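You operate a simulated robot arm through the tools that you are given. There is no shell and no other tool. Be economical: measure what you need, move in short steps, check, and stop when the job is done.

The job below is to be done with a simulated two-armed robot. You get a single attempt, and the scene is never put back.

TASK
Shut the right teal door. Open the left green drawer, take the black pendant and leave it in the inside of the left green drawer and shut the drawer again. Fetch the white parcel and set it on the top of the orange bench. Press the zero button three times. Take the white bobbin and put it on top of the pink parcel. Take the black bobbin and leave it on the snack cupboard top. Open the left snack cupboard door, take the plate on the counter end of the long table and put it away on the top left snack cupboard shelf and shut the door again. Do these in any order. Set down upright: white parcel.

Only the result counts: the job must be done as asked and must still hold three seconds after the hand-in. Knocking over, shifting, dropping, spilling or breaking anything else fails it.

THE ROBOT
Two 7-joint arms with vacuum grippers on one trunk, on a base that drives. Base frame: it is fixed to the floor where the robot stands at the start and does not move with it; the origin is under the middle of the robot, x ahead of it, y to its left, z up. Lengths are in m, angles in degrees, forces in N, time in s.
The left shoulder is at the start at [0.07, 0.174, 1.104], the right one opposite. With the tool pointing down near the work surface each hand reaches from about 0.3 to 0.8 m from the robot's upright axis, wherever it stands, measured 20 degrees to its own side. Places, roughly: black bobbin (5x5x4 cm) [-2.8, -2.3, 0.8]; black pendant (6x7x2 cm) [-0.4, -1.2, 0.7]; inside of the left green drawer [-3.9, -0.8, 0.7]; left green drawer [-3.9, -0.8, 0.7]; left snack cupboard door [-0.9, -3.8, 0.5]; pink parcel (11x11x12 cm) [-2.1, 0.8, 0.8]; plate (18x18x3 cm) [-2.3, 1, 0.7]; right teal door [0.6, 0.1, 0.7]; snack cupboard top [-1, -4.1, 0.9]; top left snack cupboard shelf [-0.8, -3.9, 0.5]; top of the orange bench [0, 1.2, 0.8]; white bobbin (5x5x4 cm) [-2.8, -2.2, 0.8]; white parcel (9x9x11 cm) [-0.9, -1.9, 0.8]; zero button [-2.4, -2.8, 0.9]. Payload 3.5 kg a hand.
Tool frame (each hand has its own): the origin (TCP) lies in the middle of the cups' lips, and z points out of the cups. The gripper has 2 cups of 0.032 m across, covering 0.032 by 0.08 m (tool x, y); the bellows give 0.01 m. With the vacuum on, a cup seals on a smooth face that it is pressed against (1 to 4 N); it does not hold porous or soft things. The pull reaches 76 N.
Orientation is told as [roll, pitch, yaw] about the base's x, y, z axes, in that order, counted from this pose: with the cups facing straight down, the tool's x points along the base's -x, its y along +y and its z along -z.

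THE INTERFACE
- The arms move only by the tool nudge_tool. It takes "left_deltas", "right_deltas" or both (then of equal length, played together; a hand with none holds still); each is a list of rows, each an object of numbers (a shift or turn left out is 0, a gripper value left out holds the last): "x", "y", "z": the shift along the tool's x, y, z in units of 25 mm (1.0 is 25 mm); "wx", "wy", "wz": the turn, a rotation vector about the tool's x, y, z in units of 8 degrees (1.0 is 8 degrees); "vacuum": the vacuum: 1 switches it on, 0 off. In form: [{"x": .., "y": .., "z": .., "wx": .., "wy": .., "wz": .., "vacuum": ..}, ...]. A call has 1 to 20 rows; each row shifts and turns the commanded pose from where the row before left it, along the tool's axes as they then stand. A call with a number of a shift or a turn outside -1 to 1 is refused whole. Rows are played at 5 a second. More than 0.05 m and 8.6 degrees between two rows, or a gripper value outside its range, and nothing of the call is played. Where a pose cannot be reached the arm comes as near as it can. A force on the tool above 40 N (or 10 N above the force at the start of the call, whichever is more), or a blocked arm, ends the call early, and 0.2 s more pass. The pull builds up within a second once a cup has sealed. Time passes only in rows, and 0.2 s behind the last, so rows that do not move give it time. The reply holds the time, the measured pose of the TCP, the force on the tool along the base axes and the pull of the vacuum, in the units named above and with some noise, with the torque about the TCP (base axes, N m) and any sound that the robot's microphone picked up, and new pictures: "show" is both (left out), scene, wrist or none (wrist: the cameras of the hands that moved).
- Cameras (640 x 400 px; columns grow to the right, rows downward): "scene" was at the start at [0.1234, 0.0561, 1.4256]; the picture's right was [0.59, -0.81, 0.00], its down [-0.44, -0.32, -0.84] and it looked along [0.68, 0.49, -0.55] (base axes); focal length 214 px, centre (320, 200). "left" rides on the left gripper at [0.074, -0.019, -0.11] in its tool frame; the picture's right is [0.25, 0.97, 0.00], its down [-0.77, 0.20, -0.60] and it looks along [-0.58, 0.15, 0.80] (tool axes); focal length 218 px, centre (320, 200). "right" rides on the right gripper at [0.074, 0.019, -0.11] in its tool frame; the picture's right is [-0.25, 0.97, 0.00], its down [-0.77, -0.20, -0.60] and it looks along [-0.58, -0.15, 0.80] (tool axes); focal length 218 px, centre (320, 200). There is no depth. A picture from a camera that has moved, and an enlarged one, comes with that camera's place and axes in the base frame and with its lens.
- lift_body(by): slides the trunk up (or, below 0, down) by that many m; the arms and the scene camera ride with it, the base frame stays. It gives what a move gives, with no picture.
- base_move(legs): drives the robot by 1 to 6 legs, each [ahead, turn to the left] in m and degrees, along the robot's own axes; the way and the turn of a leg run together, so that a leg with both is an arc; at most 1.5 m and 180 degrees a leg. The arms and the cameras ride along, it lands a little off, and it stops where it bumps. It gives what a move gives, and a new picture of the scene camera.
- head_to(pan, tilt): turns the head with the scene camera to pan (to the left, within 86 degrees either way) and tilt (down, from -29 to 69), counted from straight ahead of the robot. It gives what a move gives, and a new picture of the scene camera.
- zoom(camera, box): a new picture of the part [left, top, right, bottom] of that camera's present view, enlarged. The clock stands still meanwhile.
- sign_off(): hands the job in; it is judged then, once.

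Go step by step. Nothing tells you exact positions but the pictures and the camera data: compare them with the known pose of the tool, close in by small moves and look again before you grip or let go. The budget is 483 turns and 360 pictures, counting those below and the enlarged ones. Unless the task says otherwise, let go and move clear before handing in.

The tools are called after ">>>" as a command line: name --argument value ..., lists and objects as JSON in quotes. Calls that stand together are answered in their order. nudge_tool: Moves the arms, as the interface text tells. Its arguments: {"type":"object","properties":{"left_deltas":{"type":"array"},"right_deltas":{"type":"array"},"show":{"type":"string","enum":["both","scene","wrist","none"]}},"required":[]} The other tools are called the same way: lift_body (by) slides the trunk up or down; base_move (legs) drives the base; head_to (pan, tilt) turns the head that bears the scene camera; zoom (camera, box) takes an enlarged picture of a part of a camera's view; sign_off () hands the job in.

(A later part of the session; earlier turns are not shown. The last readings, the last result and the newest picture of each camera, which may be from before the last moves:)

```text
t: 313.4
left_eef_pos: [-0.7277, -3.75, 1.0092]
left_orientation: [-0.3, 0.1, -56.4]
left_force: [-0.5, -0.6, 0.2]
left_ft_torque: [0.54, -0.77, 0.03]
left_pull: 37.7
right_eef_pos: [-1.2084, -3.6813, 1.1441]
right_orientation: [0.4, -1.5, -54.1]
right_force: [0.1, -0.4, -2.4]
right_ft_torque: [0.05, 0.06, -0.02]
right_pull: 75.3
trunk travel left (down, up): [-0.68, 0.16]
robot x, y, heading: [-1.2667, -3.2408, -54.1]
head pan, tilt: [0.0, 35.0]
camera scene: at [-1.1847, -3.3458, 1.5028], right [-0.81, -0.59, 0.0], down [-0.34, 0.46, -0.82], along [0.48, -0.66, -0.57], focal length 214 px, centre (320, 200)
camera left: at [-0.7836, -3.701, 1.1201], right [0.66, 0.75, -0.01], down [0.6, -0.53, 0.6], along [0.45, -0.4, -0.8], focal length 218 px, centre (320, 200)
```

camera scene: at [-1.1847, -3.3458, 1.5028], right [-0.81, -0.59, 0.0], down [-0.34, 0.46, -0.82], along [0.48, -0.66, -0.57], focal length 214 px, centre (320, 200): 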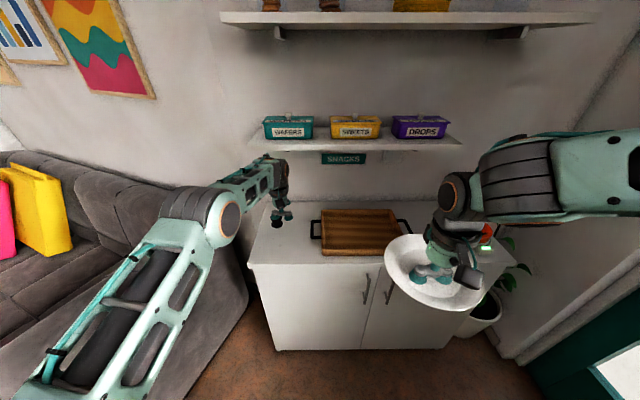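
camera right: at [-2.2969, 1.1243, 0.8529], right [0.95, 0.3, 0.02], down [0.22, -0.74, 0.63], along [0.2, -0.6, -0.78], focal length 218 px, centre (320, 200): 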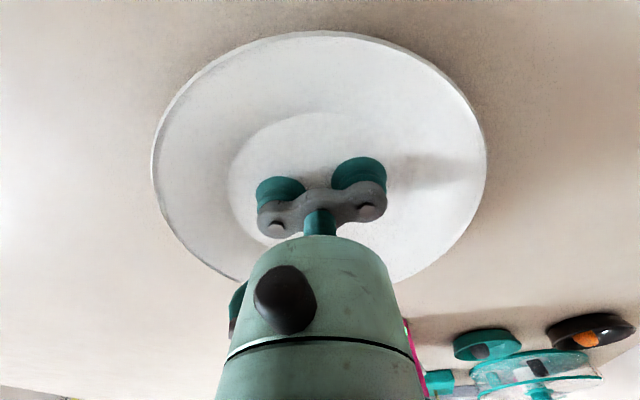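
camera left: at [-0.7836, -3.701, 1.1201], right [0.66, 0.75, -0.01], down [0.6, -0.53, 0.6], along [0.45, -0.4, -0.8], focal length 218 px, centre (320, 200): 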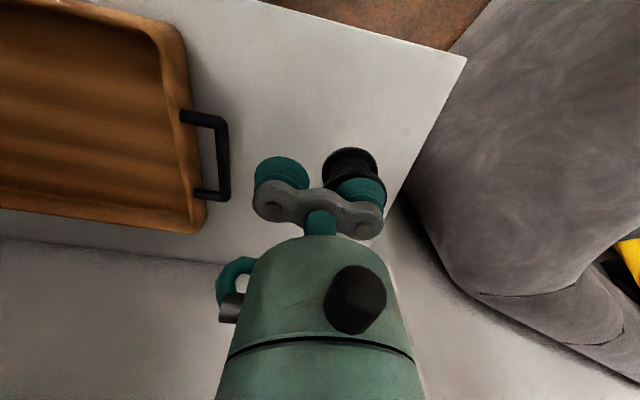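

The landing spot has over 10 cm to every edge and to the board's handle. I'll lower to the surface.

>>> nudge_tool --left_deltas '[{"z": 1}, {"z": 1}, {"z": 0.5}, {"z": 0.3}, {"z": 0.3}, {"z": 0.2}, {"z": 0.2}, {}]' --show "wrist"

```text
t: 315.2
left_eef_pos: [-0.7277, -3.752, 0.9241]
left_orientation: [-0.3, 0.0, -56.2]
left_force: [0.2, -0.2, -0.2]
left_ft_torque: [0.5, -0.77, 0.01]
left_pull: 37.7
right_eef_pos: [-1.2085, -3.6791, 1.1444]
right_orientation: [0.3, -1.6, -54.1]
right_force: [0.2, -0.9, -2.3]
right_ft_torque: [0.05, 0.04, 0.01]
right_pull: 75.5
trunk travel left (down, up): [-0.68, 0.16]
robot x, y, heading: [-1.2653, -3.2352, -54.1]
head pan, tilt: [0.0, 35.0]
camera left: at [-0.784, -3.7021, 1.0343], right [0.66, 0.75, -0.01], down [0.6, -0.53, 0.6], along [0.45, -0.4, -0.8], focal length 218 px, centre (320, 200)
```

left: 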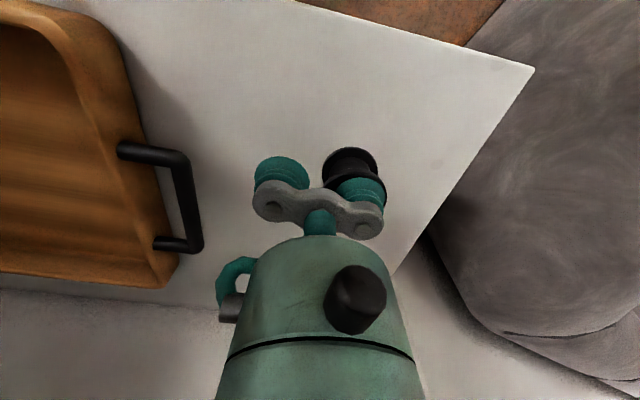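

The top is at about z 0.858, so about 2.5 cm remain. I'll lower slowly.

>>> nudge_tool --left_deltas '[{"z": 0.4}, {"z": 0.3}, {"z": 0.2}, {"z": 0.2}, {}]' --show "none"

```text
t: 316.4
left_eef_pos: [-0.7271, -3.7516, 0.8963]
left_orientation: [-0.2, -0.1, -56.3]
left_force: [0.4, -1.1, 1.8]
left_ft_torque: [0.51, -0.75, 0.0]
left_pull: 38.5
right_eef_pos: [-1.2083, -3.6793, 1.1434]
right_orientation: [0.4, -1.5, -54.1]
right_force: [-0.4, 0.2, -2.1]
right_ft_torque: [0.06, 0.03, -0.03]
right_pull: 75.5
trunk travel left (down, up): [-0.68, 0.16]
robot x, y, heading: [-1.268, -3.2389, -54.3]
head pan, tilt: [0.0, 35.0]
```

>>> nudge_tool --left_deltas '[{"z": 0.15}, {"z": 0.15}, {}]' --show "wrist"

```text
t: 317.2
left_eef_pos: [-0.7282, -3.7506, 0.8931]
left_orientation: [-0.3, -0.4, -56.3]
left_force: [5.9, -5.7, 28.5]
left_ft_torque: [0.6, -1.06, -0.05]
left_pull: 38.2
right_eef_pos: [-1.2106, -3.6777, 1.1449]
right_orientation: [0.4, -1.6, -54.3]
right_force: [0.4, -0.7, -2.0]
right_ft_torque: [0.07, 0.04, 0.02]
right_pull: 75.6
trunk travel left (down, up): [-0.68, 0.16]
robot x, y, heading: [-1.2694, -3.2392, -54.1]
head pan, tilt: [0.0, 35.0]
camera left: at [-0.7855, -3.7005, 1.0021], right [0.66, 0.75, -0.01], down [0.6, -0.52, 0.61], along [0.45, -0.41, -0.79], focal length 218 px, centre (320, 200)
```

left: 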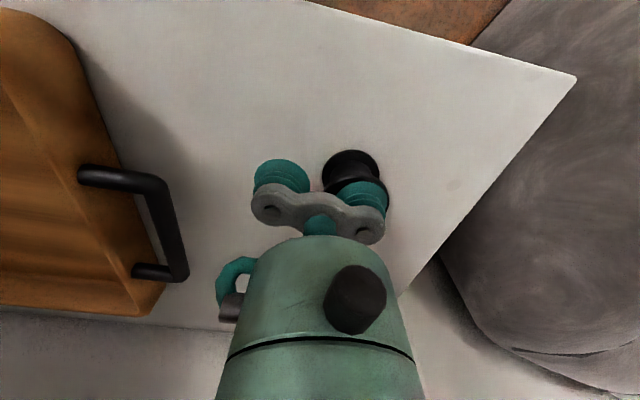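

It has landed (28 N). I'll release and lift straight up.

>>> nudge_tool --left_deltas '[{"z": -0.1, "vacuum": 0}, {}, {}, {}, {"z": -0.4}, {"z": -0.6}, {"z": -1}, {"z": -1}, {"z": -1}, {"z": -1}, {"z": -1}, {"z": -1}]'

```text
t: 319.8
left_eef_pos: [-0.7274, -3.7494, 1.0678]
left_orientation: [-0.3, 0.0, -56.3]
left_force: [-0.7, -0.5, 0.3]
left_ft_torque: [0.01, -0.02, 0.03]
left_pull: 0.0
right_eef_pos: [-1.2085, -3.6796, 1.1442]
right_orientation: [0.4, -1.5, -54.3]
right_force: [-0.3, 0.1, -1.2]
right_ft_torque: [0.06, 0.05, 0.01]
right_pull: 75.5
trunk travel left (down, up): [-0.68, 0.16]
robot x, y, heading: [-1.2668, -3.2349, -54.0]
head pan, tilt: [0.0, 35.0]
camera scene: at [-1.1855, -3.3447, 1.5028], right [-0.81, -0.59, 0.0], down [-0.34, 0.46, -0.82], along [0.48, -0.66, -0.57], focal length 214 px, centre (320, 200)
camera left: at [-0.7833, -3.7002, 1.1783], right [0.66, 0.75, -0.01], down [0.6, -0.53, 0.6], along [0.45, -0.4, -0.8], focal length 218 px, centre (320, 200)
```

scene: 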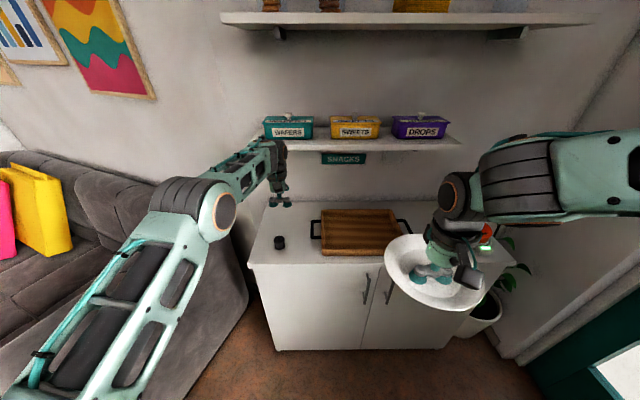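
left: 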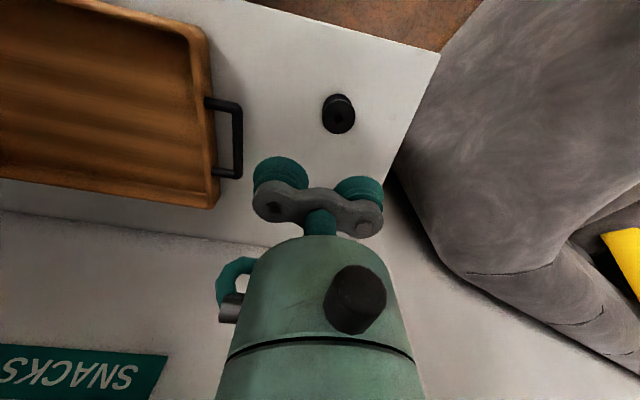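

The black bobbin stands on the cupboard top. Next the left door: I'll retract the left hand, back off 10 cm, and turn the left tool forward.

>>> nudge_tool --left_deltas '[{"z": -1}, {"x": 1}, {"x": 1}, {"x": 1}, {"x": 1}, {"x": 1}, {"x": 1}, {"x": 1}, {"y": -1}, {"y": -1}]' --show "none"

>>> base_move --legs '[[-0.1, 0]]'

>>> nudge_tool --left_deltas '[{"wy": -1}, {"wy": -1}, {"wy": -1}, {"wy": -1}, {"wy": -1}, {"wy": -1}, {"wy": -1}, {"wy": -1}, {"wy": -1}, {"wy": -1}, {"wy": -1}, {"wy": -0.25}]' --show "none"

>>> lift_body --by -0.35

```text
t: 322.0
left_eef_pos: [-0.8678, -3.6342, 1.0926]
left_orientation: [-0.3, 0.0, -56.3]
left_force: [-0.3, -0.6, 0.0]
left_ft_torque: [0.02, -0.01, 0.01]
left_pull: 0.0
right_eef_pos: [-1.2103, -3.6808, 1.144]
right_orientation: [0.6, -1.4, -54.2]
right_force: [-0.1, -0.1, -2.5]
right_ft_torque: [0.09, 0.03, 0.0]
right_pull: 75.7
trunk travel left (down, up): [-0.68, 0.16]
robot x, y, heading: [-1.2667, -3.2381, -54.2]
head pan, tilt: [0.0, 35.0]
```

```text
t: 323.2
left_eef_pos: [-0.9246, -3.5523, 1.0921]
left_orientation: [-0.2, -0.1, -56.3]
left_force: [-0.1, 0.8, 0.4]
left_ft_torque: [-0.03, 0.0, -0.01]
left_pull: 0.0
right_eef_pos: [-1.2672, -3.5995, 1.1436]
right_orientation: [0.4, -1.5, -54.2]
right_force: [0.8, -0.8, -2.1]
right_ft_torque: [0.06, 0.04, -0.01]
right_pull: 75.8
trunk travel left (down, up): [-0.68, 0.16]
robot x, y, heading: [-1.3269, -3.1531, -54.2]
head pan, tilt: [0.0, 35.0]
camera scene: at [-1.2436, -3.2648, 1.5027], right [-0.81, -0.59, 0.0], down [-0.34, 0.46, -0.82], along [0.48, -0.66, -0.57], focal length 214 px, centre (320, 200)
```

scene: 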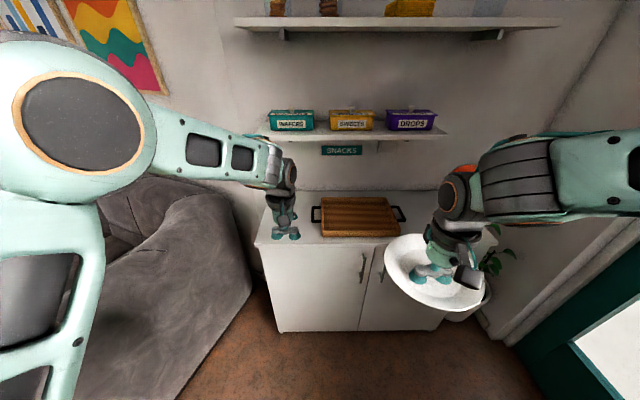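

```text
t: 325.8
left_eef_pos: [-0.8839, -3.5765, 1.1249]
left_orientation: [-84.2, -87.2, 30.2]
left_force: [-0.5, 0.2, 0.6]
left_ft_torque: [0.0, -0.01, -0.01]
left_pull: 0.0
left hand out of reach, approached as far as the arm can: row 11, 12
right_eef_pos: [-1.267, -3.5983, 1.1448]
right_orientation: [0.4, -1.5, -54.0]
right_force: [0.7, -0.1, -1.6]
right_ft_torque: [0.04, 0.03, -0.02]
right_pull: 75.2
trunk travel left (down, up): [-0.68, 0.16]
robot x, y, heading: [-1.3256, -3.1555, -54.2]
head pan, tilt: [0.0, 35.0]
```

```text
t: 329.2
left_eef_pos: [-0.8838, -3.5764, 0.772]
left_orientation: [-75.8, -87.5, 21.8]
left_force: [0.8, -0.4, 0.2]
left_ft_torque: [-0.01, 0.03, -0.02]
left_pull: 0.1
right_eef_pos: [-1.2683, -3.5977, 0.7928]
right_orientation: [0.3, -1.5, -54.2]
right_force: [0.3, 0.3, -1.5]
right_ft_torque: [0.05, 0.08, -0.01]
right_pull: 75.4
trunk travel left (down, up): [-0.33, 0.51]
robot x, y, heading: [-1.3251, -3.1528, -54.2]
head pan, tilt: [0.0, 35.0]
```

I'll raise the plate above the door's top, and shift the left hand right and down to the suction spot.

>>> nudge_tool --right_deltas '[{"z": -1}, {"z": -1}, {"z": -1}, {"z": -1}, {"z": -1}, {}, {}, {}]' --left_deltas '[{"y": -1, "x": 1}, {"y": -1, "x": 1}, {"y": -1, "x": 1}, {"y": -1, "x": 1}, {"y": -1, "x": 1}, {"y": -0.5, "x": 1}, {}, {}]'

```text
t: 331.0
left_eef_pos: [-0.9837, -3.7008, 0.6423]
left_orientation: [-33.4, -89.4, -23.3]
left_force: [-0.2, -0.4, -0.2]
left_ft_torque: [0.0, 0.01, -0.02]
left_pull: 0.0
left hand out of reach, approached as far as the arm can: row 1, 2, 3, 4, 5
right_eef_pos: [-1.2692, -3.5974, 0.9193]
right_orientation: [0.4, -1.5, -54.3]
right_force: [-0.3, 0.4, -1.7]
right_ft_torque: [0.07, 0.01, -0.01]
right_pull: 75.2
trunk travel left (down, up): [-0.33, 0.51]
robot x, y, heading: [-1.3238, -3.1538, -54.1]
head pan, tilt: [0.0, 35.0]
camera scene: at [-1.2438, -3.2644, 1.1528], right [-0.81, -0.59, 0.0], down [-0.34, 0.46, -0.82], along [0.48, -0.66, -0.57], focal length 214 px, centre (320, 200)
camera right: at [-1.2992, -3.5245, 1.0275], right [0.93, 0.36, 0.01], down [0.28, -0.73, 0.62], along [0.24, -0.58, -0.78], focal length 218 px, centre (320, 200)
camera left: at [-1.0617, -3.6209, 0.5703], right [0.8, 0.54, -0.26], down [-0.16, 0.61, 0.77], along [0.57, -0.58, 0.58], focal length 218 px, centre (320, 200)
```

scene: 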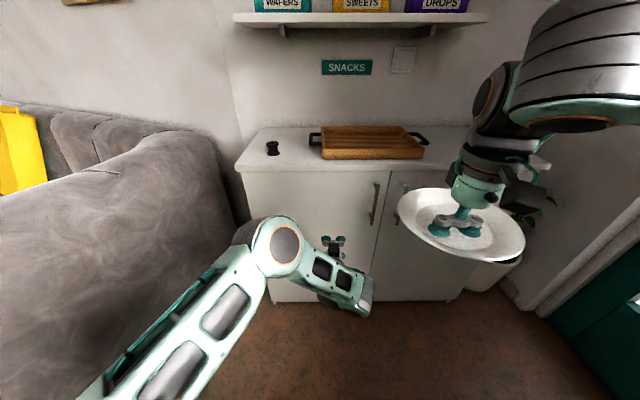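
right: 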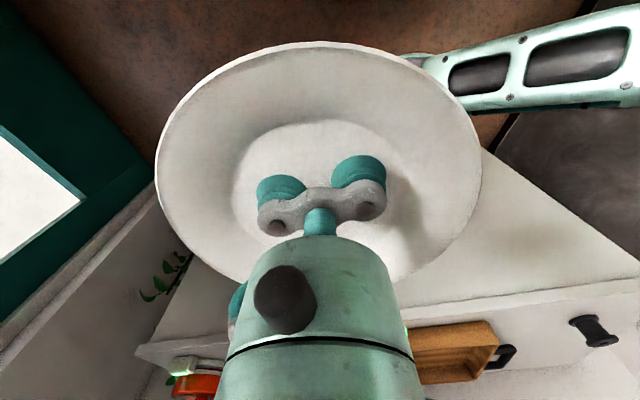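
left: 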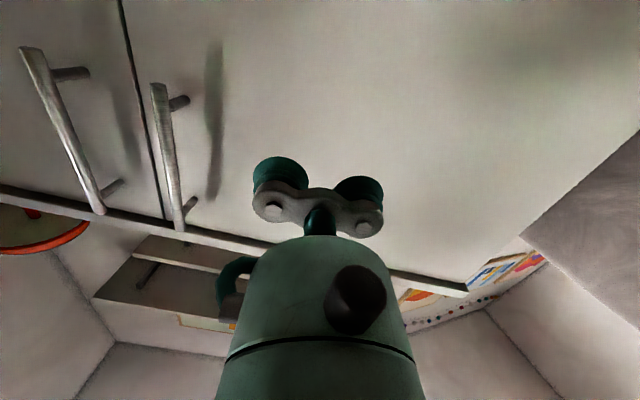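

The left cups face the door at r≈0.31 from the left edge, 10 cm away, well left of the handle. I'll approach with vacuum on.

>>> nudge_tool --left_deltas '[{"z": 1, "vacuum": 1}, {"z": 1}, {"z": 0.6}, {"z": 0.4}, {"z": 0.3}, {"z": 0.3}, {"z": 0.3}, {"z": 0.2}, {}, {}]' --show "wrist"

```text
t: 333.2
left_eef_pos: [-0.9264, -3.7842, 0.6413]
left_orientation: [-49.1, -89.6, -7.4]
left_force: [0.1, 0.0, 0.5]
left_ft_torque: [0.04, -0.02, 0.03]
left_pull: 0.1
right_eef_pos: [-1.2683, -3.5979, 0.9185]
right_orientation: [0.4, -1.6, -54.3]
right_force: [0.1, 0.7, -2.0]
right_ft_torque: [0.05, 0.03, 0.02]
right_pull: 75.5
trunk travel left (down, up): [-0.33, 0.51]
robot x, y, heading: [-1.3269, -3.1569, -53.8]
head pan, tilt: [0.0, 35.0]
camera left: at [-1.0044, -3.7042, 0.5688], right [0.8, 0.54, -0.26], down [-0.16, 0.61, 0.77], along [0.57, -0.58, 0.58], focal length 218 px, centre (320, 200)
```

left: 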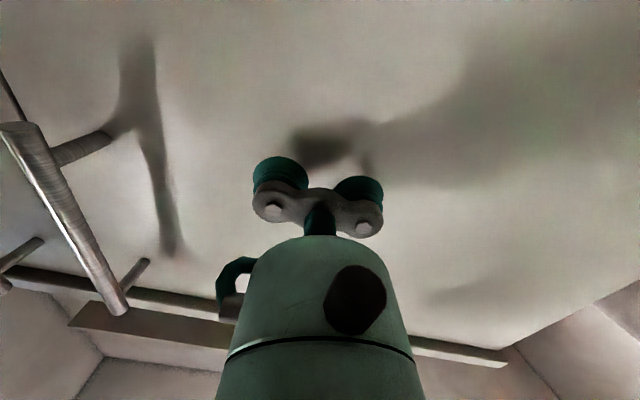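

>>> nudge_tool --left_deltas '[{"z": 0.3}, {"z": 0.3}, {"z": 0.3}, {"z": 0.2}, {}, {}]' --show "none"

```text
t: 334.1
left_eef_pos: [-0.9175, -3.7989, 0.6411]
left_orientation: [-45.4, -89.6, -11.1]
left_force: [-7.9, 20.2, 11.3]
left_ft_torque: [-0.57, 0.33, -0.25]
left_pull: 75.2
right_eef_pos: [-1.2708, -3.5933, 0.9206]
right_orientation: [0.4, -1.8, -54.1]
right_force: [-0.5, -0.2, -2.6]
right_ft_torque: [0.05, 0.08, -0.03]
right_pull: 75.5
trunk travel left (down, up): [-0.33, 0.51]
robot x, y, heading: [-1.3256, -3.1551, -53.7]
head pan, tilt: [0.0, 35.0]
stopped in row 4 (left hand): the force on the tool passed its limit at 47 N (the readings are from after the stop); the commanded pose is now the measured one
```

Sealed at 75 N. I'll pull the door open along its hinge arc (radius 0.29 m), turning the tool with it, 24° first.

>>> nudge_tool --left_deltas '[{"z": -0.5}, {"wx": 0.5, "z": -0.81, "y": 0.03}, {"wx": 0.5, "z": -0.81, "y": 0.03}, {"wx": 0.5, "z": -0.81, "y": 0.03}, {"wx": 0.5, "z": -0.81, "y": 0.03}, {"wx": 0.5, "z": -0.81, "y": 0.03}, {"wx": 0.5, "z": -0.81, "y": 0.03}]' --show "scene"

```text
t: 335.6
left_eef_pos: [-0.9706, -3.6777, 0.6395]
left_orientation: [-52.4, -89.4, -28.2]
left_force: [-19.5, -1.0, 22.8]
left_ft_torque: [0.1, 0.15, 0.57]
left_pull: 75.7
right_eef_pos: [-1.2719, -3.5957, 0.9211]
right_orientation: [0.5, -1.8, -54.2]
right_force: [-0.1, -0.6, -1.2]
right_ft_torque: [0.06, 0.07, -0.01]
right_pull: 75.3
trunk travel left (down, up): [-0.33, 0.51]
robot x, y, heading: [-1.3245, -3.1581, -54.0]
head pan, tilt: [0.0, 35.0]
camera scene: at [-1.2476, -3.2614, 1.1533], right [-0.81, -0.59, 0.0], down [-0.33, 0.46, -0.82], along [0.48, -0.66, -0.57], focal length 214 px, centre (320, 200)
```

scene: 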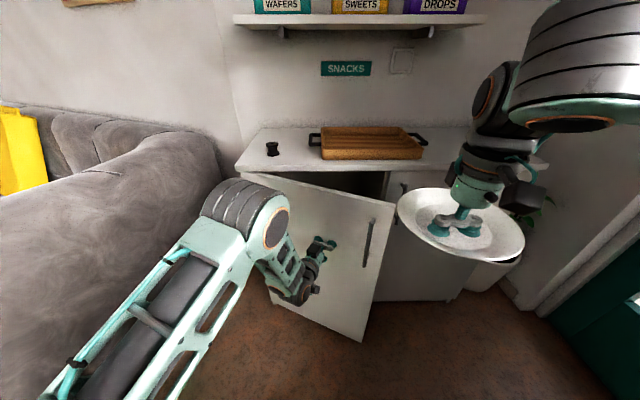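

The door follows well. I'll continue another 24°.

>>> nudge_tool --left_deltas '[{"wx": 0.5, "z": -0.81, "y": 0.03}, {"wx": 0.5, "z": -0.81, "y": 0.03}, {"wx": 0.5, "z": -0.81, "y": 0.03}, {"wx": 0.5, "z": -0.81, "y": 0.03}, {"wx": 0.5, "z": -0.81, "y": 0.03}, {"wx": 0.5, "z": -0.81, "y": 0.03}]' --show "scene"

```text
t: 336.2
left_eef_pos: [-0.9704, -3.663, 0.6314]
left_orientation: [-33.0, -88.7, -51.9]
left_force: [0.3, -0.1, 13.8]
left_ft_torque: [-0.09, 0.63, 0.14]
left_pull: 75.9
left hand out of reach, approached as far as the arm can: row 1, 2
right_eef_pos: [-1.27, -3.596, 0.9192]
right_orientation: [0.4, -1.7, -53.9]
right_force: [0.3, -0.2, -2.1]
right_ft_torque: [0.04, 0.04, 0.0]
right_pull: 75.4
trunk travel left (down, up): [-0.33, 0.51]
robot x, y, heading: [-1.3262, -3.155, -53.8]
head pan, tilt: [0.0, 35.0]
stopped in row 2 (left hand): the force on the tool passed its limit at 64 N (the readings are from after the stop); the commanded pose is now the measured one
camera scene: at [-1.2453, -3.2628, 1.1527], right [-0.81, -0.59, 0.0], down [-0.34, 0.46, -0.82], along [0.48, -0.66, -0.57], focal length 214 px, centre (320, 200)
```

scene: 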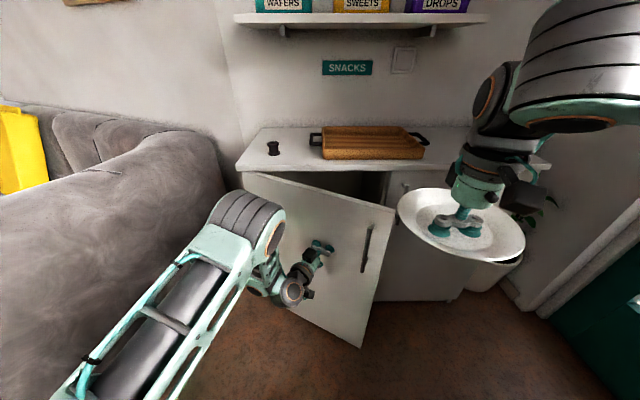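

The arm is at its limit with the door about 28° open. I'll release, back off, raise the trunk and turn the left tool down, so as to push the door further from its inner side.

>>> nudge_tool --left_deltas '[{"vacuum": 0}, {}, {}, {}, {"z": -0.6}, {"z": -1}, {"z": -1}, {"x": -1}, {"x": -1}, {"x": -1}, {"x": -1}, {"x": -1}, {"x": -1}]' --right_deltas '[{}, {}, {}, {}, {"y": -1}, {"y": -1}, {"y": -1}, {}, {}, {}, {}, {}, {}]' --show "scene"

>>> lift_body --by 0.25

>>> nudge_tool --left_deltas '[{"wy": 1}, {"wy": 1}, {"wy": 1}, {"wy": 1}, {"wy": 1}, {"wy": 1}, {"wy": 1}, {"wy": 1}, {"wy": 1}, {"wy": 1}, {"wy": 1}]' --show "scene"

```text
t: 339.1
left_eef_pos: [-0.9734, -3.6443, 0.7859]
left_orientation: [-25.8, -88.6, -59.3]
left_force: [0.5, 0.8, -0.2]
left_ft_torque: [0.03, -0.02, -0.01]
left_pull: 0.0
left hand out of reach, approached as far as the arm can: row 6, 7
right_eef_pos: [-1.3289, -3.6394, 0.9191]
right_orientation: [0.4, -1.5, -54.1]
right_force: [0.1, -0.3, -1.8]
right_ft_torque: [0.08, 0.03, 0.01]
right_pull: 75.3
trunk travel left (down, up): [-0.33, 0.51]
robot x, y, heading: [-1.3228, -3.1555, -54.1]
head pan, tilt: [0.0, 35.0]
camera scene: at [-1.2441, -3.2631, 1.1528], right [-0.81, -0.59, 0.0], down [-0.34, 0.46, -0.82], along [0.48, -0.66, -0.57], focal length 214 px, centre (320, 200)
```

scene: 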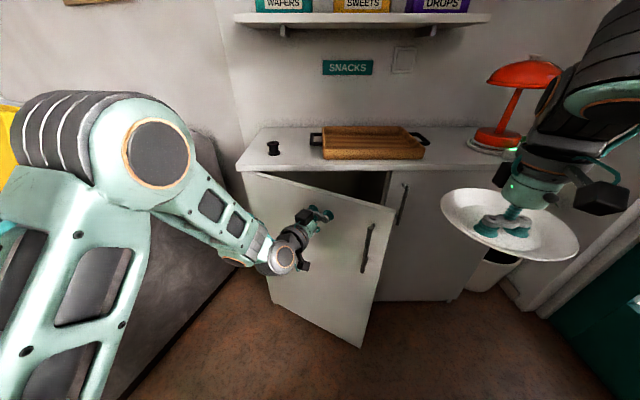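

```text
t: 341.6
left_eef_pos: [-0.9739, -3.6453, 1.0349]
left_orientation: [-26.3, -88.5, -58.7]
left_force: [-0.1, -0.9, 0.1]
left_ft_torque: [0.01, 0.0, -0.02]
left_pull: 0.1
right_eef_pos: [-1.3275, -3.6405, 1.168]
right_orientation: [0.4, -1.5, -54.1]
right_force: [-0.2, -0.3, -0.4]
right_ft_torque: [0.09, 0.03, -0.01]
right_pull: 76.0
trunk travel left (down, up): [-0.58, 0.26]
robot x, y, heading: [-1.3281, -3.1547, -54.0]
head pan, tilt: [0.0, 35.0]
```

```text
t: 344.0
left_eef_pos: [-0.9729, -3.6448, 1.0359]
left_orientation: [-0.7, -0.6, -85.1]
left_force: [-0.1, 0.0, -0.2]
left_ft_torque: [0.01, 0.03, 0.02]
left_pull: 0.1
right_eef_pos: [-1.3285, -3.6408, 1.168]
right_orientation: [0.5, -1.4, -54.0]
right_force: [0.2, 0.3, -2.2]
right_ft_torque: [0.08, 0.05, 0.02]
right_pull: 75.8
trunk travel left (down, up): [-0.58, 0.26]
robot x, y, heading: [-1.3301, -3.1581, -53.8]
head pan, tilt: [0.0, 35.0]
camera scene: at [-1.2437, -3.265, 1.4027], right [-0.81, -0.59, 0.0], down [-0.34, 0.46, -0.82], along [0.48, -0.66, -0.57], focal length 214 px, centre (320, 200)
```

scene: 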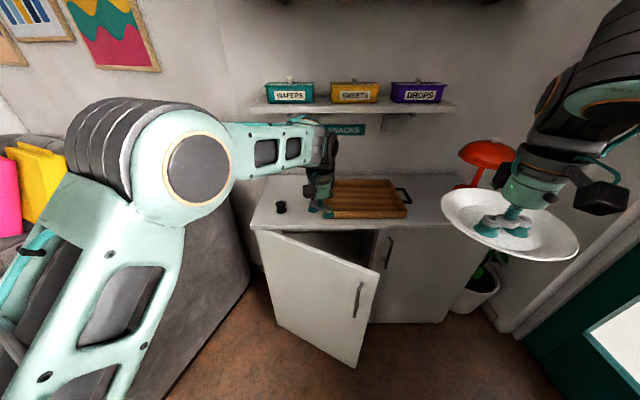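

The door's free edge is near r 0.44, f −0.20. I'll place the left hand just inside of it, in front of the opening, and lower it below the door's top.

>>> nudge_tool --left_deltas '[{"x": -0.92, "y": -0.69}, {"x": -0.92, "y": -0.69}, {"x": -0.92, "y": -0.69}, {"x": -0.92, "y": -0.69}, {"x": -0.92, "y": -0.69}, {"z": 1}, {"z": 1}, {"z": 1}, {"z": 1}]'

```text
t: 346.0
left_eef_pos: [-1.013, -3.7209, 0.936]
left_orientation: [-0.7, -0.7, -85.0]
left_force: [-1.3, 0.2, 0.4]
left_ft_torque: [-0.02, 0.0, 0.03]
left_pull: 0.1
left hand out of reach, approached as far as the arm can: row 4, 5, 7
right_eef_pos: [-1.3275, -3.6406, 1.1675]
right_orientation: [0.4, -1.5, -54.0]
right_force: [0.1, 0.4, -2.9]
right_ft_torque: [0.07, 0.06, 0.0]
right_pull: 75.1
trunk travel left (down, up): [-0.58, 0.26]
robot x, y, heading: [-1.3296, -3.1571, -53.8]
head pan, tilt: [0.0, 35.0]
camera scene: at [-1.2433, -3.2646, 1.4027], right [-0.81, -0.59, 0.0], down [-0.34, 0.46, -0.82], along [0.48, -0.66, -0.57], focal length 214 px, centre (320, 200)
camera left: at [-1.0383, -3.6489, 1.0464], right [0.94, 0.34, -0.01], down [0.28, -0.74, 0.61], along [0.2, -0.58, -0.79], focal length 218 px, centre (320, 200)
```

scene: 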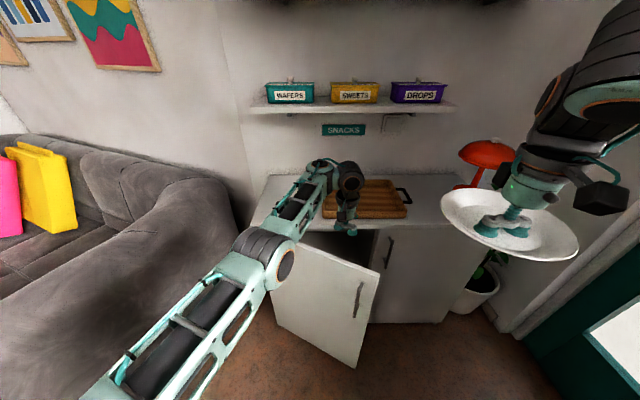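
left: 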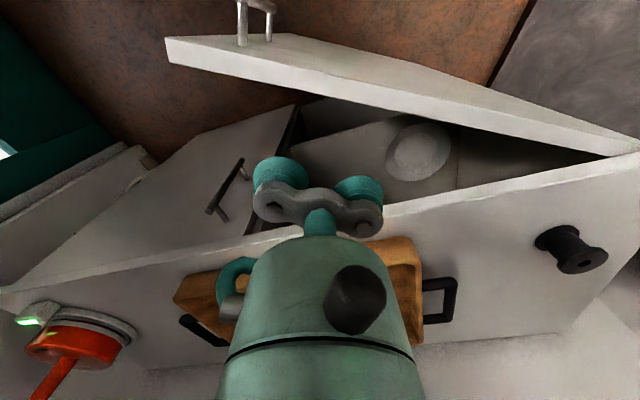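

The left arm can't reach further right, so I'll turn the base 8° to the right to bring the hand to the opening's free side.

>>> base_move --legs '[[0, -8]]'

>>> nudge_tool --left_deltas '[{"x": -0.8, "y": 0.5}, {"x": -0.5, "y": 0.5}]' --show "wrist"

```text
t: 347.1
left_eef_pos: [-1.0973, -3.7596, 0.9382]
left_orientation: [-0.7, -0.6, -93.0]
left_force: [-1.3, -0.1, 0.6]
left_ft_torque: [0.01, -0.01, -0.03]
left_pull: 0.0
right_eef_pos: [-1.397, -3.6373, 1.1678]
right_orientation: [0.5, -1.5, -62.1]
right_force: [-0.5, -0.1, -1.6]
right_ft_torque: [0.09, 0.01, -0.02]
right_pull: 75.3
trunk travel left (down, up): [-0.58, 0.26]
robot x, y, heading: [-1.3292, -3.1559, -61.9]
head pan, tilt: [0.0, 35.0]
camera scene: at [-1.2609, -3.2747, 1.4027], right [-0.88, -0.47, 0.0], down [-0.27, 0.51, -0.82], along [0.38, -0.72, -0.57], focal length 214 px, centre (320, 200)
```

scene: 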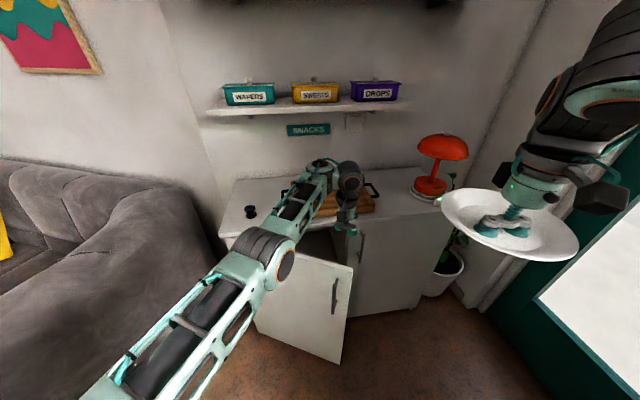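

```text
t: 347.6
left_eef_pos: [-1.0729, -3.7806, 0.9397]
left_orientation: [-0.7, -0.6, -93.0]
left_force: [0.4, -0.1, 0.7]
left_ft_torque: [0.01, 0.01, 0.01]
left_pull: 0.1
left hand out of reach, approached as far as the arm can: row 1, 2
right_eef_pos: [-1.397, -3.6359, 1.1681]
right_orientation: [0.5, -1.5, -62.1]
right_force: [0.0, 0.8, -2.2]
right_ft_torque: [0.06, 0.0, 0.02]
right_pull: 75.7
trunk travel left (down, up): [-0.58, 0.26]
robot x, y, heading: [-1.3278, -3.1556, -61.9]
head pan, tilt: [0.0, 35.0]
camera left: at [-1.086, -3.7059, 1.0483], right [0.98, 0.2, -0.01], down [0.17, -0.77, 0.61], along [0.11, -0.6, -0.79], focal length 218 px, centre (320, 200)
```

left: 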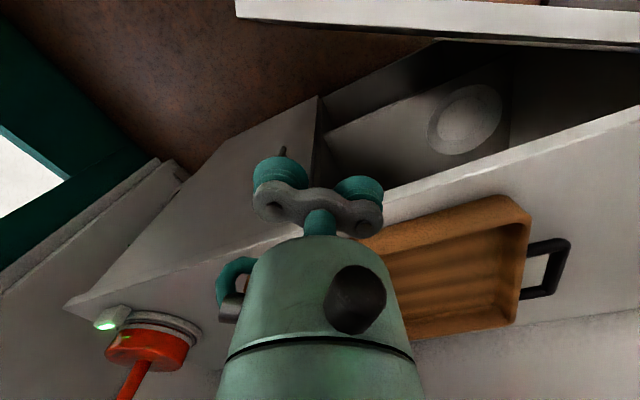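

The hand is just inside the free edge. I'll nudge 2 cm left to stay clear of the right door's handle, and descend.

>>> nudge_tool --left_deltas '[{"x": 0.5, "y": 0.62}, {"z": 1}, {"z": 1}, {"z": 1}, {"z": 1}, {"z": 1}, {"z": 1}, {"z": 1}]'

```text
t: 349.4
left_eef_pos: [-1.058, -3.7712, 0.763]
left_orientation: [-0.7, -0.7, -93.0]
left_force: [0.8, 0.4, 0.2]
left_ft_torque: [0.01, 0.01, -0.02]
left_pull: 0.1
right_eef_pos: [-1.3971, -3.6355, 1.1688]
right_orientation: [0.4, -1.5, -62.1]
right_force: [0.6, -0.1, -2.6]
right_ft_torque: [0.07, 0.04, 0.0]
right_pull: 75.1
trunk travel left (down, up): [-0.58, 0.26]
robot x, y, heading: [-1.3266, -3.1561, -62.1]
head pan, tilt: [0.0, 35.0]
camera scene: at [-1.2602, -3.2744, 1.4028], right [-0.88, -0.47, 0.0], down [-0.27, 0.51, -0.82], along [0.38, -0.72, -0.57], focal length 214 px, centre (320, 200)
camera left: at [-1.0712, -3.6961, 0.8729], right [0.98, 0.2, -0.01], down [0.17, -0.77, 0.61], along [0.11, -0.6, -0.79], focal length 218 px, centre (320, 200)
```

scene: 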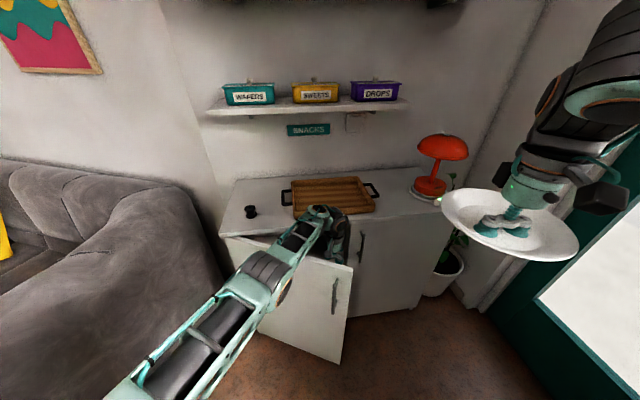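
left: 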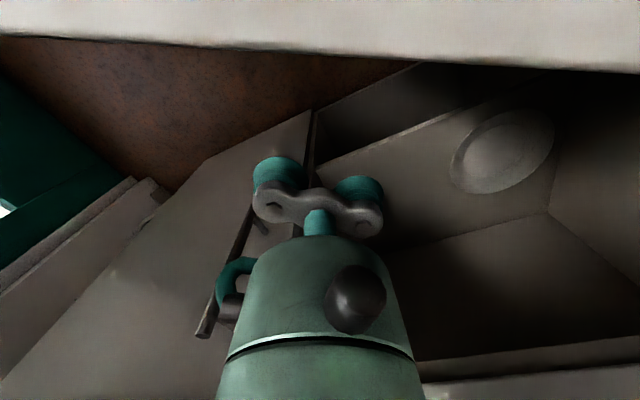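

Inside now; I also see another plate-like disc on the shelf. I'll push the door open along its arc with the left hand, first to about 45°.

>>> nudge_tool --left_deltas '[{"x": 0.73, "y": -0.25}, {"x": 0.73, "y": -0.25}, {"x": 0.73, "y": -0.25}, {"x": 0.9, "y": -0.15}, {"x": 0.9, "y": -0.15}, {"x": 0.9, "y": -0.15}, {"x": 0.9, "y": -0.15}, {"x": 0.9, "y": -0.15}, {"x": 0.9, "y": -0.15}]' --show "scene"

```text
t: 351.4
left_eef_pos: [-1.0715, -3.725, 0.7616]
left_orientation: [-0.7, -0.7, -93.0]
left_force: [0.0, 0.7, -0.9]
left_ft_torque: [0.02, 0.02, -0.02]
left_pull: 0.0
left hand out of reach, approached as far as the arm can: row 3, 4, 5, 6, 7, 8, 9
right_eef_pos: [-1.3964, -3.6352, 1.1675]
right_orientation: [0.3, -1.5, -62.1]
right_force: [0.9, 0.1, -1.2]
right_ft_torque: [0.06, 0.04, -0.02]
right_pull: 75.4
trunk travel left (down, up): [-0.58, 0.26]
robot x, y, heading: [-1.3271, -3.1546, -62.0]
head pan, tilt: [0.0, 35.0]
camera scene: at [-1.2604, -3.2741, 1.4028], right [-0.88, -0.47, 0.0], down [-0.27, 0.51, -0.82], along [0.38, -0.72, -0.57], focal length 214 px, centre (320, 200)
```

scene: 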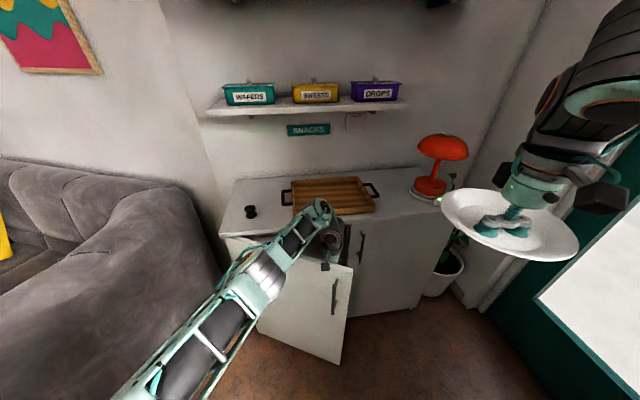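

The arm is limited by the wrist yaw. I'll unwind the yaw by 32° and continue pushing.

>>> nudge_tool --left_deltas '[{"wz": -1}, {"wz": -1}, {"wz": -1}, {"wz": -1}, {}]' --show "wrist"

```text
t: 352.6
left_eef_pos: [-1.0695, -3.7243, 0.7618]
left_orientation: [-1.0, -0.2, -61.0]
left_force: [-0.1, 0.3, 0.4]
left_ft_torque: [-0.01, -0.05, -0.04]
left_pull: 0.0
right_eef_pos: [-1.3968, -3.6355, 1.1688]
right_orientation: [0.4, -1.5, -62.0]
right_force: [-0.6, -0.4, -2.2]
right_ft_torque: [0.09, 0.02, 0.0]
right_pull: 75.7
trunk travel left (down, up): [-0.58, 0.26]
robot x, y, heading: [-1.3238, -3.1552, -62.1]
head pan, tilt: [0.0, 35.0]
camera left: at [-1.1208, -3.6692, 0.8715], right [0.72, 0.69, -0.02], down [0.56, -0.57, 0.6], along [0.41, -0.45, -0.8], focal length 218 px, centre (320, 200)
```

left: 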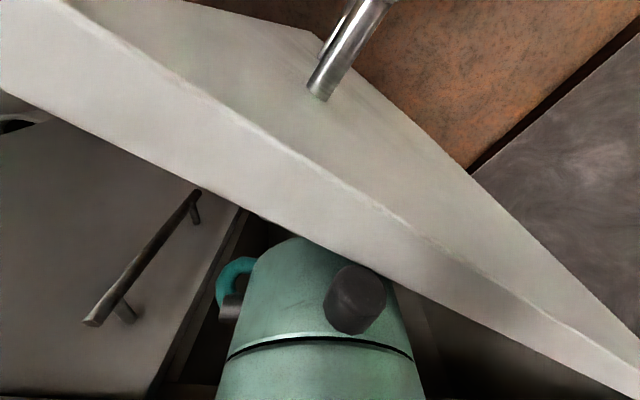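

Now pushing towards myself and left along the arc.

>>> nudge_tool --left_deltas '[{"x": 0.88, "y": 0.36}, {"x": 0.88, "y": 0.36}, {"x": 0.88, "y": 0.36}, {"x": 0.88, "y": 0.36}, {"x": 0.88, "y": 0.36}, {"x": 0.88, "y": 0.36}, {"x": 0.86, "y": 0.76}, {"x": 0.86, "y": 0.76}, {"x": 0.86, "y": 0.76}, {"x": 0.86, "y": 0.76}, {"x": 0.86, "y": 0.76}]' --show "scene"

```text
t: 355.1
left_eef_pos: [-1.07, -3.7254, 0.7618]
left_orientation: [-1.0, -0.3, -61.0]
left_force: [0.4, 0.1, -0.1]
left_ft_torque: [-0.02, -0.02, -0.02]
left_pull: 0.0
left hand out of reach, approached as far as the arm can: row 1, 2, 3, 4, 5, 6, 7, 8, 9, 10, 11
right_eef_pos: [-1.3969, -3.6349, 1.1684]
right_orientation: [0.4, -1.5, -62.0]
right_force: [0.1, 0.4, -0.8]
right_ft_torque: [0.08, 0.03, 0.0]
right_pull: 75.6
trunk travel left (down, up): [-0.58, 0.26]
robot x, y, heading: [-1.3277, -3.1549, -62.0]
head pan, tilt: [0.0, 35.0]
camera scene: at [-1.2604, -3.2741, 1.4028], right [-0.88, -0.47, 0.0], down [-0.27, 0.51, -0.82], along [0.38, -0.72, -0.57], focal length 214 px, centre (320, 200)
```

scene: 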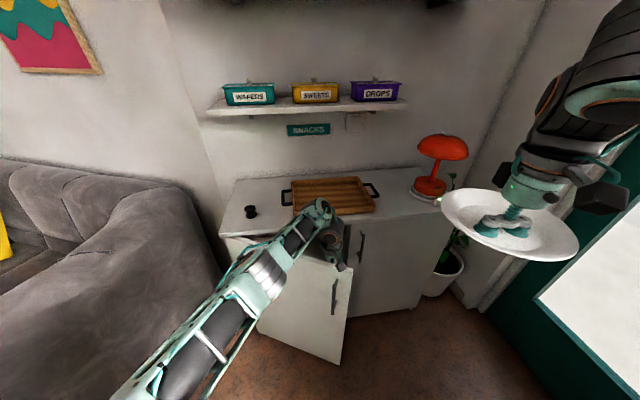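

The arm can't move nearer in this configuration, so I'll use the base: back up slowly with the hand hooked inside the door.

>>> base_move --legs '[[-0.12, 0]]'

```text
t: 356.3
left_eef_pos: [-1.125, -3.6196, 0.7607]
left_orientation: [-1.0, -0.1, -61.0]
left_force: [0.7, 0.4, -0.8]
left_ft_torque: [-0.02, 0.0, -0.03]
left_pull: 0.0
right_eef_pos: [-1.4526, -3.5298, 1.168]
right_orientation: [0.3, -1.5, -62.2]
right_force: [0.5, 0.6, -2.6]
right_ft_torque: [0.08, 0.04, 0.02]
right_pull: 75.5
trunk travel left (down, up): [-0.58, 0.26]
robot x, y, heading: [-1.3812, -3.051, -62.1]
head pan, tilt: [0.0, 35.0]
camera scene: at [-1.3164, -3.169, 1.4028], right [-0.88, -0.47, 0.0], down [-0.27, 0.51, -0.82], along [0.38, -0.72, -0.57], focal length 214 px, centre (320, 200)
```

scene: 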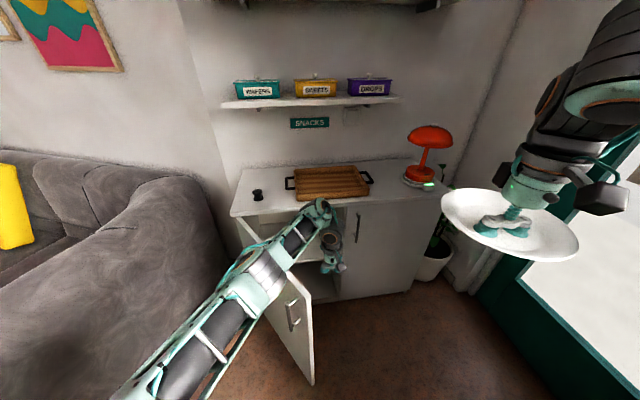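

The door is now about 55° open. I'll turn left to sweep it further.

>>> base_move --legs '[[0, 20]]'

```text
t: 357.7
left_eef_pos: [-0.9498, -3.5007, 0.7606]
left_orientation: [-1.0, -0.1, -41.5]
left_force: [-0.7, -1.1, -0.3]
left_ft_torque: [-0.02, 0.01, 0.0]
left_pull: 0.0
right_eef_pos: [-1.288, -3.5265, 1.1688]
right_orientation: [0.4, -1.6, -42.6]
right_force: [0.2, 0.1, -1.5]
right_ft_torque: [0.04, 0.07, 0.01]
right_pull: 75.4
trunk travel left (down, up): [-0.58, 0.26]
robot x, y, heading: [-1.3801, -3.0512, -42.6]
head pan, tilt: [0.0, 35.0]
camera scene: at [-1.279, -3.1404, 1.4028], right [-0.68, -0.74, 0.0], down [-0.42, 0.39, -0.82], along [0.6, -0.55, -0.57], focal length 214 px, centre (320, 200)
```

scene: 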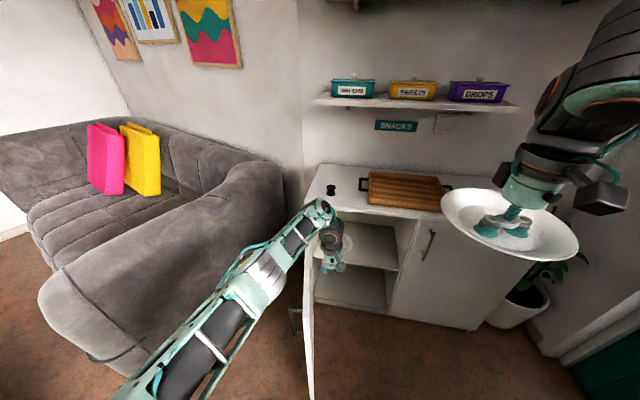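

About 80° open. A further 14° left turn will bring it past 90°.

>>> base_move --legs '[[0, 14]]'

```text
t: 359.0
left_eef_pos: [-0.8552, -3.3854, 0.7607]
left_orientation: [-1.0, 0.0, -27.7]
left_force: [-0.1, 0.4, -0.2]
left_ft_torque: [0.02, 0.01, 0.01]
left_pull: 0.0
right_eef_pos: [-1.1771, -3.4898, 1.1685]
right_orientation: [0.4, -1.4, -28.8]
right_force: [-0.1, -0.6, -2.1]
right_ft_torque: [0.03, 0.08, -0.01]
right_pull: 75.0
trunk travel left (down, up): [-0.58, 0.26]
robot x, y, heading: [-1.3832, -3.0504, -28.6]
head pan, tilt: [0.0, 35.0]
camera scene: at [-1.2595, -3.1128, 1.4028], right [-0.48, -0.88, 0.0], down [-0.5, 0.28, -0.82], along [0.72, -0.39, -0.57], focal length 214 px, centre (320, 200)
```

scene: 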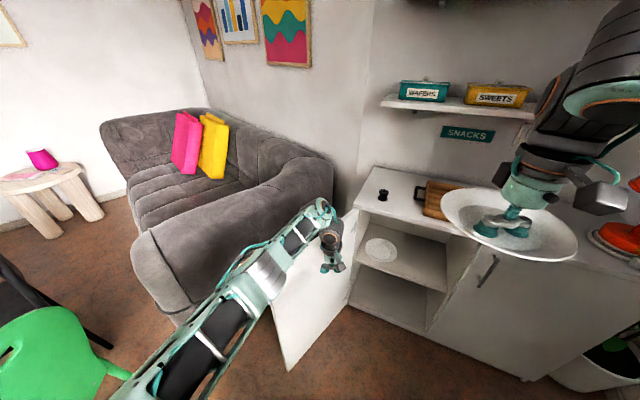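

The door is open past 90°. I'll zoom in on the shelf inside.

>>> zoom --camera "scene" --box '[320, 160, 500, 340]'

```text
2.22 times, centred on (410, 250) of scene
camera zoom: at [-1.2595, -3.1128, 1.4028], right [-0.48, -0.88, 0.0], down [-0.5, 0.28, -0.82], along [0.72, -0.39, -0.57], focal length 477 px, centre (120, 89)
```

zoom: 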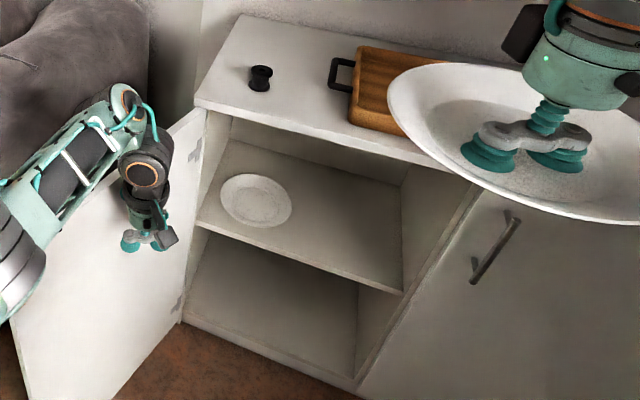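

The top-left shelf (z≈0.51) has a small plate on its left half, and the right half (r≈0.24–0.44) is free for mine. First I'll raise the left hand out and tuck it, then reposition the base in front of the opening.

>>> nudge_tool --left_deltas '[{"z": -1}, {"z": -1}, {"z": -1}, {"z": -1}, {"z": -1}, {"z": -1}, {"z": -1}, {"z": -1}, {"z": -1}, {"z": -1}, {"z": -1}, {"z": -1}, {"x": 1, "y": 0.8}, {"x": 1, "y": 0.8}, {"x": 1, "y": 0.8}, {"x": 1, "y": 0.8}, {"x": 1, "y": 0.8}, {"x": 1, "y": 0.8}, {"x": 1, "y": 0.8}, {"x": 1, "y": 0.8}]' --show "none"

>>> base_move --legs '[[0, -52.5], [0.27, 0], [0, 27]]'

```text
t: 362.1
left_eef_pos: [-0.8782, -3.2924, 0.964]
left_orientation: [-2.8, 12.0, -25.2]
left_force: [-0.3, -0.8, 0.2]
left_ft_torque: [0.01, -0.01, -0.03]
left_pull: 0.0
left hand out of reach, approached as far as the arm can: row 3, 6
right_eef_pos: [-1.1769, -3.4902, 1.1675]
right_orientation: [0.5, -1.5, -28.6]
right_force: [0.7, 0.4, -1.8]
right_ft_torque: [0.05, 0.04, -0.04]
right_pull: 75.7
trunk travel left (down, up): [-0.58, 0.26]
robot x, y, heading: [-1.3829, -3.049, -28.9]
head pan, tilt: [0.0, 35.0]
stopped in row 15 (left hand): the arm was blocked; the commanded pose is now the measured one
```

```text
t: 367.8
left_eef_pos: [-1.005, -3.7614, 0.9656]
left_orientation: [-2.9, 12.0, -52.1]
left_force: [-0.1, 0.2, -0.4]
left_ft_torque: [0.01, 0.0, 0.0]
left_pull: 0.2
right_eef_pos: [-1.3606, -3.8029, 1.169]
right_orientation: [0.4, -1.6, -55.5]
right_force: [-0.1, -0.4, -2.3]
right_ft_torque: [0.07, 0.07, 0.03]
right_pull: 75.2
trunk travel left (down, up): [-0.58, 0.26]
robot x, y, heading: [-1.344, -3.3128, -55.2]
head pan, tilt: [0.0, 35.0]
camera scene: at [-1.2661, -3.4294, 1.4028], right [-0.82, -0.57, 0.0], down [-0.33, 0.47, -0.82], along [0.46, -0.67, -0.57], focal length 214 px, centre (320, 200)
```

scene: 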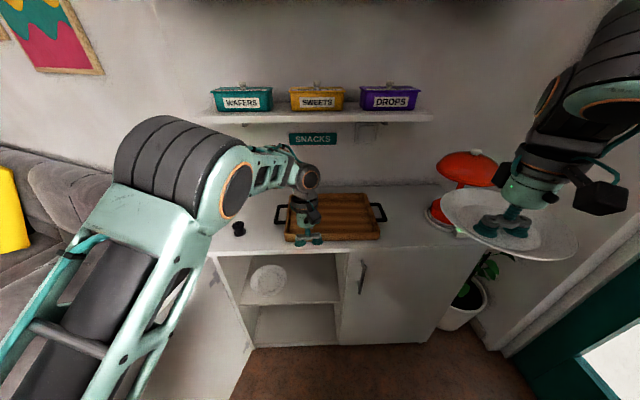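

I'm in front of the opening, the door still open. The left hand hovers over the tray; I'll lift and retract it first.

>>> nudge_tool --left_deltas '[{"z": -1, "wy": 0.5}, {"z": -1, "wy": 0.5}, {"z": -1, "wy": 0.5}, {"z": -1}, {"x": 1}, {"x": 1}, {"x": 1}, {"x": 1}, {"x": 1}, {"x": 1}, {"x": 1, "y": 0.5}, {"y": 1}]' --show "scene"

```text
t: 370.4
left_eef_pos: [-1.0481, -3.6313, 1.1301]
left_orientation: [-3.3, 23.9, -52.8]
left_force: [0.5, -0.7, -0.3]
left_ft_torque: [-0.02, 0.01, 0.0]
left_pull: 0.1
right_eef_pos: [-1.3593, -3.8029, 1.1679]
right_orientation: [0.4, -1.5, -55.5]
right_force: [0.4, -0.1, -1.7]
right_ft_torque: [0.07, 0.03, 0.0]
right_pull: 75.9
trunk travel left (down, up): [-0.58, 0.26]
robot x, y, heading: [-1.348, -3.3195, -55.3]
head pan, tilt: [0.0, 35.0]
camera scene: at [-1.2652, -3.4291, 1.4027], right [-0.82, -0.57, 0.0], down [-0.33, 0.47, -0.82], along [0.46, -0.67, -0.57], focal length 214 px, centre (320, 200)
```

scene: 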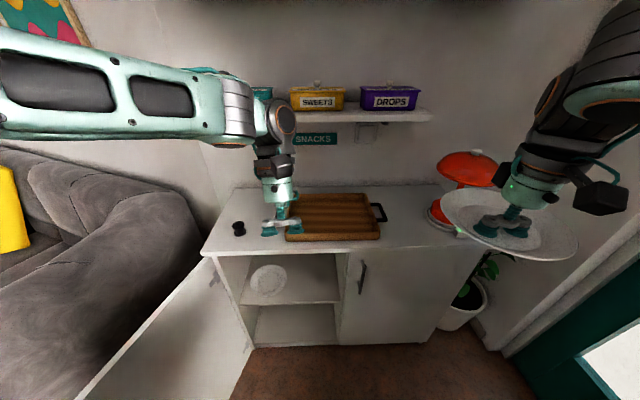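

I'll level the left tool and park the left hand high and further left, out of the way.

>>> nudge_tool --left_deltas '[{"wy": -1, "z": -1}, {"wy": -1, "z": -1}, {"wy": -1, "z": -1}, {"z": -1, "y": 1}, {"z": -1, "y": 1}, {"z": -1, "y": 1}, {"z": -1, "y": 1}, {"z": -1}, {"z": -1}]' --show "scene"

```text
t: 372.0
left_eef_pos: [-0.9501, -3.5843, 1.2898]
left_orientation: [-1.5, -0.5, -51.0]
left_force: [21.3, 9.8, -22.0]
left_ft_torque: [-2.35, 1.42, -1.64]
left_pull: 0.1
right_eef_pos: [-1.3623, -3.8055, 1.1684]
right_orientation: [0.6, -1.5, -55.5]
right_force: [0.1, 0.7, -1.5]
right_ft_torque: [0.1, 0.02, -0.01]
right_pull: 75.6
trunk travel left (down, up): [-0.58, 0.26]
robot x, y, heading: [-1.3436, -3.3227, -55.6]
head pan, tilt: [0.0, 35.0]
stopped in row 8 (left hand): the force on the tool passed its limit at 270 N (the readings are from after the stop); the commanded pose is now the measured one
camera scene: at [-1.2673, -3.4309, 1.4027], right [-0.82, -0.57, 0.0], down [-0.32, 0.47, -0.82], along [0.46, -0.67, -0.57], focal length 214 px, centre (320, 200)
```

scene: 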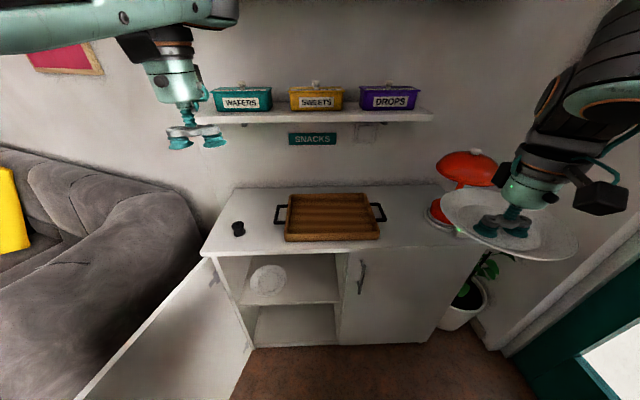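

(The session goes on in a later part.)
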